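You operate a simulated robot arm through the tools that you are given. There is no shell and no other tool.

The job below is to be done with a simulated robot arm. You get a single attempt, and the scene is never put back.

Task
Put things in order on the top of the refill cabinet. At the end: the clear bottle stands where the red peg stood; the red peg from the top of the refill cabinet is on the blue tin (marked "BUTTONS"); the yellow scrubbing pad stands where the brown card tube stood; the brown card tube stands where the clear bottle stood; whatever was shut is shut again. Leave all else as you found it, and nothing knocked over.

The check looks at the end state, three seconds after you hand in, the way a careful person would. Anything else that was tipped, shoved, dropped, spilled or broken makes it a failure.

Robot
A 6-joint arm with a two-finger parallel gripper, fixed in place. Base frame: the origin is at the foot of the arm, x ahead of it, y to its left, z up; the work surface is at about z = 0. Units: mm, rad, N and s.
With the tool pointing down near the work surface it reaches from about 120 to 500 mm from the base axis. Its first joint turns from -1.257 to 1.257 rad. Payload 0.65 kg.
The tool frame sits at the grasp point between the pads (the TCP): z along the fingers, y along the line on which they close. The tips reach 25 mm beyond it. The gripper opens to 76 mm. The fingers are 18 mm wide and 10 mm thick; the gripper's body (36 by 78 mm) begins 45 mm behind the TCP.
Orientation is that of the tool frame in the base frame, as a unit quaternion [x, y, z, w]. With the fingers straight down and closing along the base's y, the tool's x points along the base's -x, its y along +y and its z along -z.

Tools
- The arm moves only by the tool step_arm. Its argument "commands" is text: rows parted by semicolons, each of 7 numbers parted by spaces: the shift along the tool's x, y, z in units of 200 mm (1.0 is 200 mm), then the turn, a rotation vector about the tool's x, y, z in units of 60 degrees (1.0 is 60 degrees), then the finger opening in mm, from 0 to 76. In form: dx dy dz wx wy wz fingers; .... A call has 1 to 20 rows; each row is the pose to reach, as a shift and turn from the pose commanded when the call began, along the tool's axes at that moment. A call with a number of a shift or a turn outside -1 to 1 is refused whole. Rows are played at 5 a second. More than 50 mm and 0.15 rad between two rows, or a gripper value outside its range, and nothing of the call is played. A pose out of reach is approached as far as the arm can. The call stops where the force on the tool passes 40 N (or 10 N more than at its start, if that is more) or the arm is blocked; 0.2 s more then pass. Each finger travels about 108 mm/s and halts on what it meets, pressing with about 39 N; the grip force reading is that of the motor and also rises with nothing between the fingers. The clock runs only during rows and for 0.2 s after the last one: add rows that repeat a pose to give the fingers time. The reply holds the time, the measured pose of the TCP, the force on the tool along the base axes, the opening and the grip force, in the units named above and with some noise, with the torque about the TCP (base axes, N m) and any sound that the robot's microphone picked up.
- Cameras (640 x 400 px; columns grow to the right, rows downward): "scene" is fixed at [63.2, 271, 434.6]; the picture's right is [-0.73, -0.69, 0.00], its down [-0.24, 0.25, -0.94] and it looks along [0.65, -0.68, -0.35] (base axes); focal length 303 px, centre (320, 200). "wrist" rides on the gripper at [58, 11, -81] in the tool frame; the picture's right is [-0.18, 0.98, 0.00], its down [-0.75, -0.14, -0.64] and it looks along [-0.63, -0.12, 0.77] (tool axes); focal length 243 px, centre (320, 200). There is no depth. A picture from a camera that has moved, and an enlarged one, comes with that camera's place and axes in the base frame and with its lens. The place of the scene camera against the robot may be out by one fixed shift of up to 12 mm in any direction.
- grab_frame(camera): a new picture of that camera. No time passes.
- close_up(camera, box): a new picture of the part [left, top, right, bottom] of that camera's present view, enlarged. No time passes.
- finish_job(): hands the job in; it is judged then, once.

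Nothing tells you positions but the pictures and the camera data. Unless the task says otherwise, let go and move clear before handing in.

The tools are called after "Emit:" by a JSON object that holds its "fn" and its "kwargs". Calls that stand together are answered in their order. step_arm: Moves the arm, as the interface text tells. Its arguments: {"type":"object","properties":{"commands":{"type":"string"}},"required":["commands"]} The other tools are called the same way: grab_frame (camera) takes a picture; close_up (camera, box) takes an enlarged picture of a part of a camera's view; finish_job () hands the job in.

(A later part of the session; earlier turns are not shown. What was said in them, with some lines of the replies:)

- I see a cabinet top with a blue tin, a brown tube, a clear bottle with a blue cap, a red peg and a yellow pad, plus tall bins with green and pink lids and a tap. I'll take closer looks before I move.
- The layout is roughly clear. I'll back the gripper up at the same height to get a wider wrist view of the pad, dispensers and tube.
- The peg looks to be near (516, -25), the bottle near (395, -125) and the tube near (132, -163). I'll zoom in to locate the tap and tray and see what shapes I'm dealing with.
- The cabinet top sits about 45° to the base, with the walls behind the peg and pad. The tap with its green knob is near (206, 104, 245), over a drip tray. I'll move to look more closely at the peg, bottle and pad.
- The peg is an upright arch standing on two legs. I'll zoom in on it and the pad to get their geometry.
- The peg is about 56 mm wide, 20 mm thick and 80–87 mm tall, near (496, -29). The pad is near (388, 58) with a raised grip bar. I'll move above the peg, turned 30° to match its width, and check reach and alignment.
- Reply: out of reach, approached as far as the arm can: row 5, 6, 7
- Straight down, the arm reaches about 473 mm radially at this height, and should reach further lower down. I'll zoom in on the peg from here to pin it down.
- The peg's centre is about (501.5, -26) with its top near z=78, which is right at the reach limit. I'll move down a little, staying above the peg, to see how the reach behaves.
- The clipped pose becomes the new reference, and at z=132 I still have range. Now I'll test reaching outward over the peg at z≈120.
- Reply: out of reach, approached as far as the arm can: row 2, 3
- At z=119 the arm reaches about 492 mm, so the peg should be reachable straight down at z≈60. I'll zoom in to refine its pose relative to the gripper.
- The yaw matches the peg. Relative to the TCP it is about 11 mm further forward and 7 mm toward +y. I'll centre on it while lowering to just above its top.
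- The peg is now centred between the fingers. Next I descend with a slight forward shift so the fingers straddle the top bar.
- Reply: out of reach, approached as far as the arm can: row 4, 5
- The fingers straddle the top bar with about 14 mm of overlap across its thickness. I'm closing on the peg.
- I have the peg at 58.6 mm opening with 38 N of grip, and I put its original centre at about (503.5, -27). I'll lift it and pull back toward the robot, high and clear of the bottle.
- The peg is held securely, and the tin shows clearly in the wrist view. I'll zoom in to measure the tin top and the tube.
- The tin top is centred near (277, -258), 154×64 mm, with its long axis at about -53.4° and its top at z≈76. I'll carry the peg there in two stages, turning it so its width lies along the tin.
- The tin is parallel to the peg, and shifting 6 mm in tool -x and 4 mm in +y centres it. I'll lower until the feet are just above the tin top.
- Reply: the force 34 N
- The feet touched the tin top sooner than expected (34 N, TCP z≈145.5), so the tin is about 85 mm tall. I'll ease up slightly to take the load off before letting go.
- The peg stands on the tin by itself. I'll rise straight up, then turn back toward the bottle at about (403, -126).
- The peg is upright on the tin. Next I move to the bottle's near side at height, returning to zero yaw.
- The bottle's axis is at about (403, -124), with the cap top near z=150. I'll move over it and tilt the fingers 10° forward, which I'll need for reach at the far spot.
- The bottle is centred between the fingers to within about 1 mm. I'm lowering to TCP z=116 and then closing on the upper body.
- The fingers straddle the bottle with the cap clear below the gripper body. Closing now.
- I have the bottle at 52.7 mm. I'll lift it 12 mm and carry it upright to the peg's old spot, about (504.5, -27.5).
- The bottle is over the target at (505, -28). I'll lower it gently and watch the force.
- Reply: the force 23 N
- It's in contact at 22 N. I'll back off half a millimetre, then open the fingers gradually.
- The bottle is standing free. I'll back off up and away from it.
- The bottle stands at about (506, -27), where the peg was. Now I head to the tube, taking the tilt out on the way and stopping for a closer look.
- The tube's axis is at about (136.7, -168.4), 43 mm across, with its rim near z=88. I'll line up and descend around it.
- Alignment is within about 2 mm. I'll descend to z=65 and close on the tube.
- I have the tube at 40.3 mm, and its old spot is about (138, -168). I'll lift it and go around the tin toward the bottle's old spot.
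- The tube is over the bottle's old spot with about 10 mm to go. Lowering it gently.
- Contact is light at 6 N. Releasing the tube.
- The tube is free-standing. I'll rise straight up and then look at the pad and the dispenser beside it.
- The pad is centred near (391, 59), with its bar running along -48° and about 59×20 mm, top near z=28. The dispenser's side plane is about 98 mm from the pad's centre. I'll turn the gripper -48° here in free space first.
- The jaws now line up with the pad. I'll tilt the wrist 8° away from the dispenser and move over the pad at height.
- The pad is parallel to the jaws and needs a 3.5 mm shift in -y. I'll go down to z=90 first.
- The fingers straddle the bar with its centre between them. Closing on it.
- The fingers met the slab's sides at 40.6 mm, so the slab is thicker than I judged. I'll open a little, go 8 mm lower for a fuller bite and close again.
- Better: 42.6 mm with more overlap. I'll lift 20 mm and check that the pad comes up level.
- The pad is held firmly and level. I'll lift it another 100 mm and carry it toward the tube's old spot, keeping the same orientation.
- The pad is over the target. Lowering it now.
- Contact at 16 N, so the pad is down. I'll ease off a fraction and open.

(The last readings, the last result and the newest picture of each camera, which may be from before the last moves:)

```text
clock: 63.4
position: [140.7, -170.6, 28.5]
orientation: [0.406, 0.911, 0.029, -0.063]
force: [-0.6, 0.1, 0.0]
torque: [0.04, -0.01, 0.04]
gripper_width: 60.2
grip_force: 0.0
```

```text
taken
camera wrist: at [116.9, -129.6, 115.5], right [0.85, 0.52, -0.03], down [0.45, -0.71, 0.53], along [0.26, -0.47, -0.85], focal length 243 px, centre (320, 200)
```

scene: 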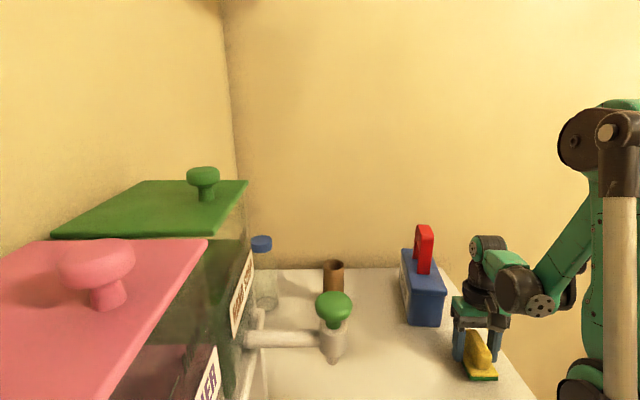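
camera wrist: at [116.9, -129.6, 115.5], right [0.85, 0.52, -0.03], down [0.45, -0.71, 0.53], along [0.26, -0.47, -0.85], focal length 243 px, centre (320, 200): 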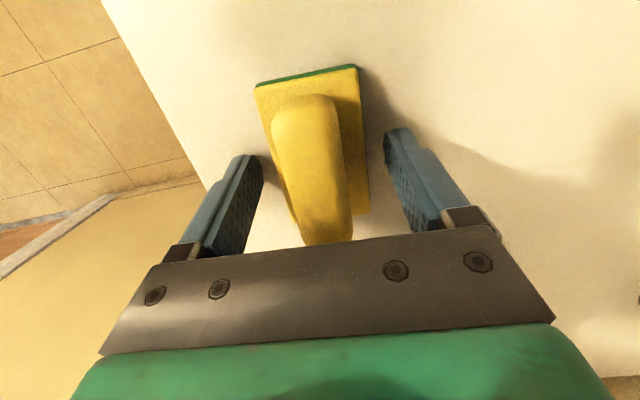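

The pad stands free. I'll retreat straight up and inspect the whole top.

Emit:
{"fn": "step_arm", "kwargs": {"commands": "0.007 0 -0.05 0 0 0 60; 0.035 0 -0.2476 0 0 0 60; 0.0626 0 -0.4456 0 0 0 60; 0.0905 0 -0.6437 0 0 0 60; 0.1183 0 -0.8417 0 0 0 60; 0.1183 0 -0.8417 0 0 0 60"}}

Emit:
{"fn": "grab_frame", "kwargs": {"camera": "wrist"}}

Emit:
{"fn": "grab_frame", "kwargs": {"camera": "scene"}}

Emit:
{"fn": "close_up", "kwargs": {"camera": "scene", "box": [220, 200, 540, 400]}}

```text
clock: 64.8
position: [140.7, -170.4, 198.5]
orientation: [0.405, 0.912, 0.028, -0.064]
force: [-0.8, -0.5, -0.6]
torque: [0.0, -0.02, 0.0]
gripper_width: 59.9
grip_force: 0.1
```

```text
taken
camera wrist: at [116.9, -129.2, 287.0], right [0.85, 0.52, -0.03], down [0.45, -0.71, 0.53], along [0.26, -0.47, -0.85], focal length 243 px, centre (320, 200)
```

wrist: 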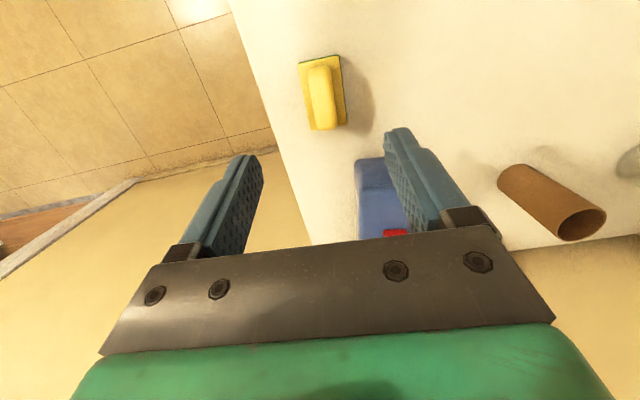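

```text
taken
```

scene: 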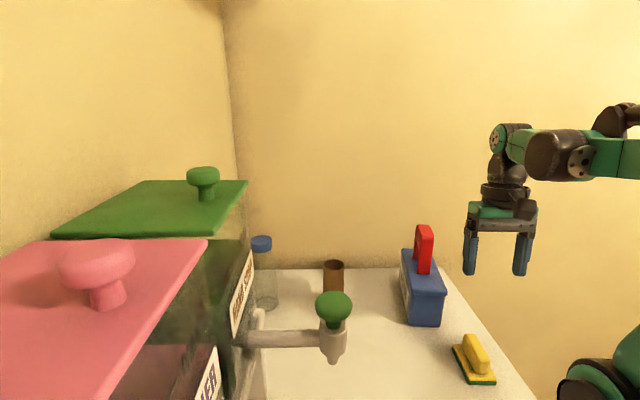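

```text
2.00 times, centred on (380, 300) of scene
camera zoom: at [63.2, 271.0, 434.6], right [-0.73, -0.69, 0.0], down [-0.24, 0.25, -0.94], along [0.65, -0.68, -0.35], focal length 606 px, centre (200, 0)
```

zoom: 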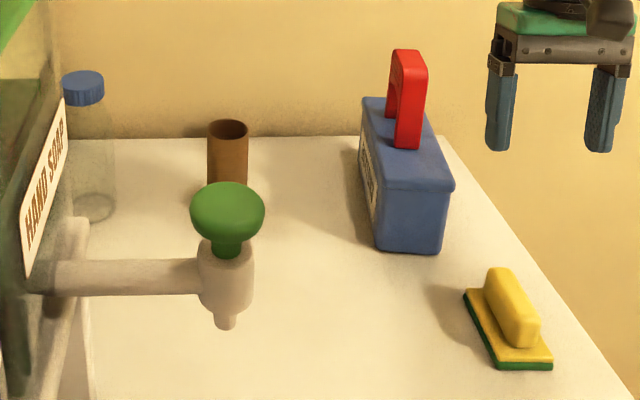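

In the scene view the bottle, tube and pad are upright on their target spots. The peg is upright on the tin, and the lids and tap are untouched. I'll raise the arm a bit more for a final check.

Emit:
{"fn": "step_arm", "kwargs": {"commands": "0.02 0 -0.15 0 -0.03 0 60; 0.04 0 -0.3 0 -0.06 0 60; 0.06 0 -0.45 0 -0.1 0 60; 0.06 0 -0.45 0 -0.1333 0 60; 0.06 0 -0.45 0 -0.1333 0 60"}}

Emit:
{"fn": "grab_frame", "kwargs": {"camera": "scene"}}

Emit:
{"fn": "grab_frame", "kwargs": {"camera": "wrist"}}

```text
clock: 66.0
position: [141.5, -172.3, 289.9]
orientation: [0.406, 0.914, 0.0, 0.002]
force: [-0.1, 0.0, 0.4]
torque: [0.0, 0.01, 0.0]
gripper_width: 59.9
grip_force: 0.0
```

```text
taken
```

scene: 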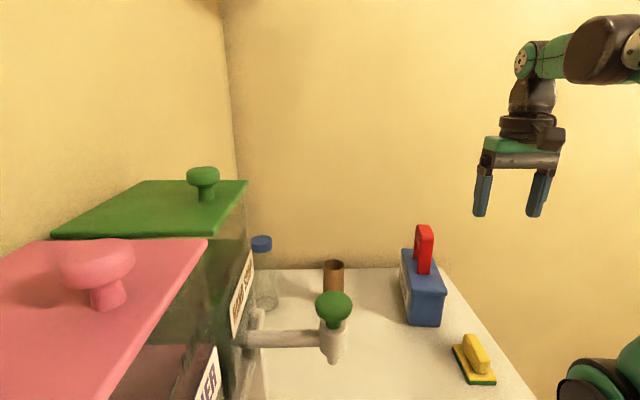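

```text
taken
camera wrist: at [109.4, -121.1, 369.6], right [0.85, 0.52, 0.0], down [0.4, -0.65, 0.64], along [0.34, -0.55, -0.76], focal length 243 px, centre (320, 200)
```

wrist: 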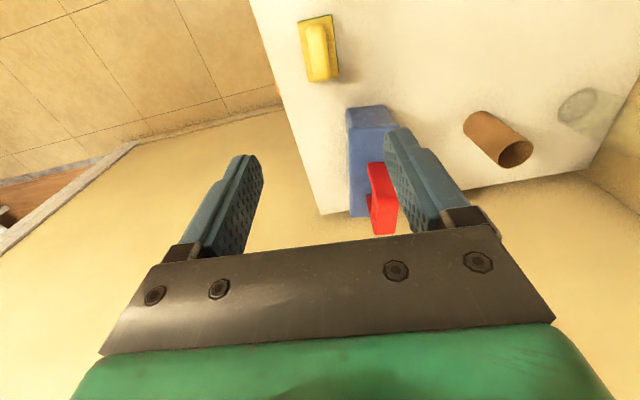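

Earlier I noticed something orange at the cabinet's front edge, so I'll check that spot before handing in.

Emit:
{"fn": "close_up", "kwargs": {"camera": "wrist", "box": [200, 0, 400, 160]}}

Emit:
{"fn": "close_up", "kwargs": {"camera": "wrist", "box": [320, 60, 640, 250]}}

```text
2.50 times, centred on (300, 80) of wrist
camera zoom: at [109.4, -121.1, 369.6], right [0.85, 0.52, 0.0], down [0.4, -0.65, 0.64], along [0.34, -0.55, -0.76], focal length 606 px, centre (370, 500)
```

zoom: 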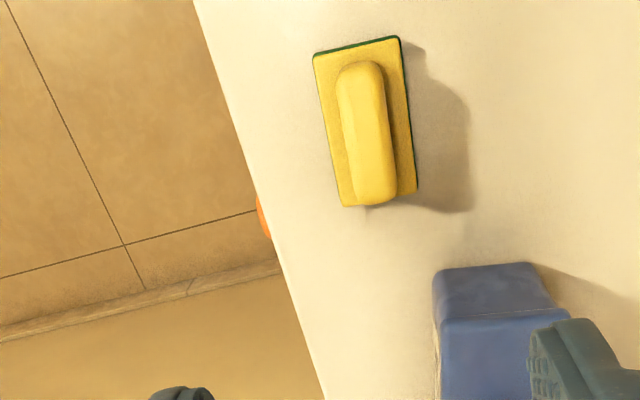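

```text
2.00 times, centred on (480, 155) of wrist
camera zoom: at [109.4, -121.1, 369.6], right [0.85, 0.52, 0.0], down [0.4, -0.65, 0.64], along [0.34, -0.55, -0.76], focal length 485 px, centre (0, 290)
```

zoom: 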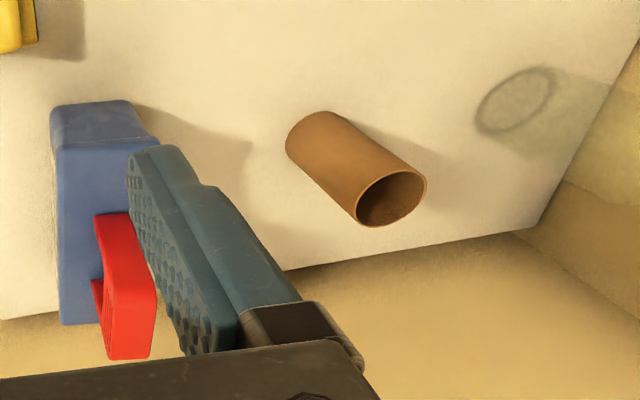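

The orange item at the front edge is still there and untouched. The pad measures about (137, -167) against the tube's old spot at (138, -168). The bottle is at about (506, -26) where the peg stood, the tube is on the bottle's old spot, and the peg is on the tin. Everything is upright and the gripper is clear, so I'm handing in.

Emit:
{"fn": "finish_job", "kwargs": {}}

```text
The job is handed in.
```

The top of the refill cabinet is rearranged as asked, and I've handed the job in. I haven't seen the result of the check.

| Item | Where it is now | Position in the last pictures (x, y in mm) |
|---|---|---|
| Clear bottle | Where the red peg stood | About (506, -26); the peg was at about (505, -28) |
| Red peg | Upright on the blue "BUTTONS" tin, with its width along the tin | About the middle of the lid |
| Yellow scrubbing pad | Where the brown tube stood, lying flat as before | About (137, -167); the tube was at about (138, -168) |
| Brown card tube | Where the clear bottle stood | Released at (403, -124), the bottle's old spot; the last picture put it nearer (408, -125), from a poor angle |

In the last pictures all four items are standing and nothing is knocked over. I never opened or touched the lids, the tap or the tray, so whatever was shut stayed shut. The gripper is open and well above the pad.
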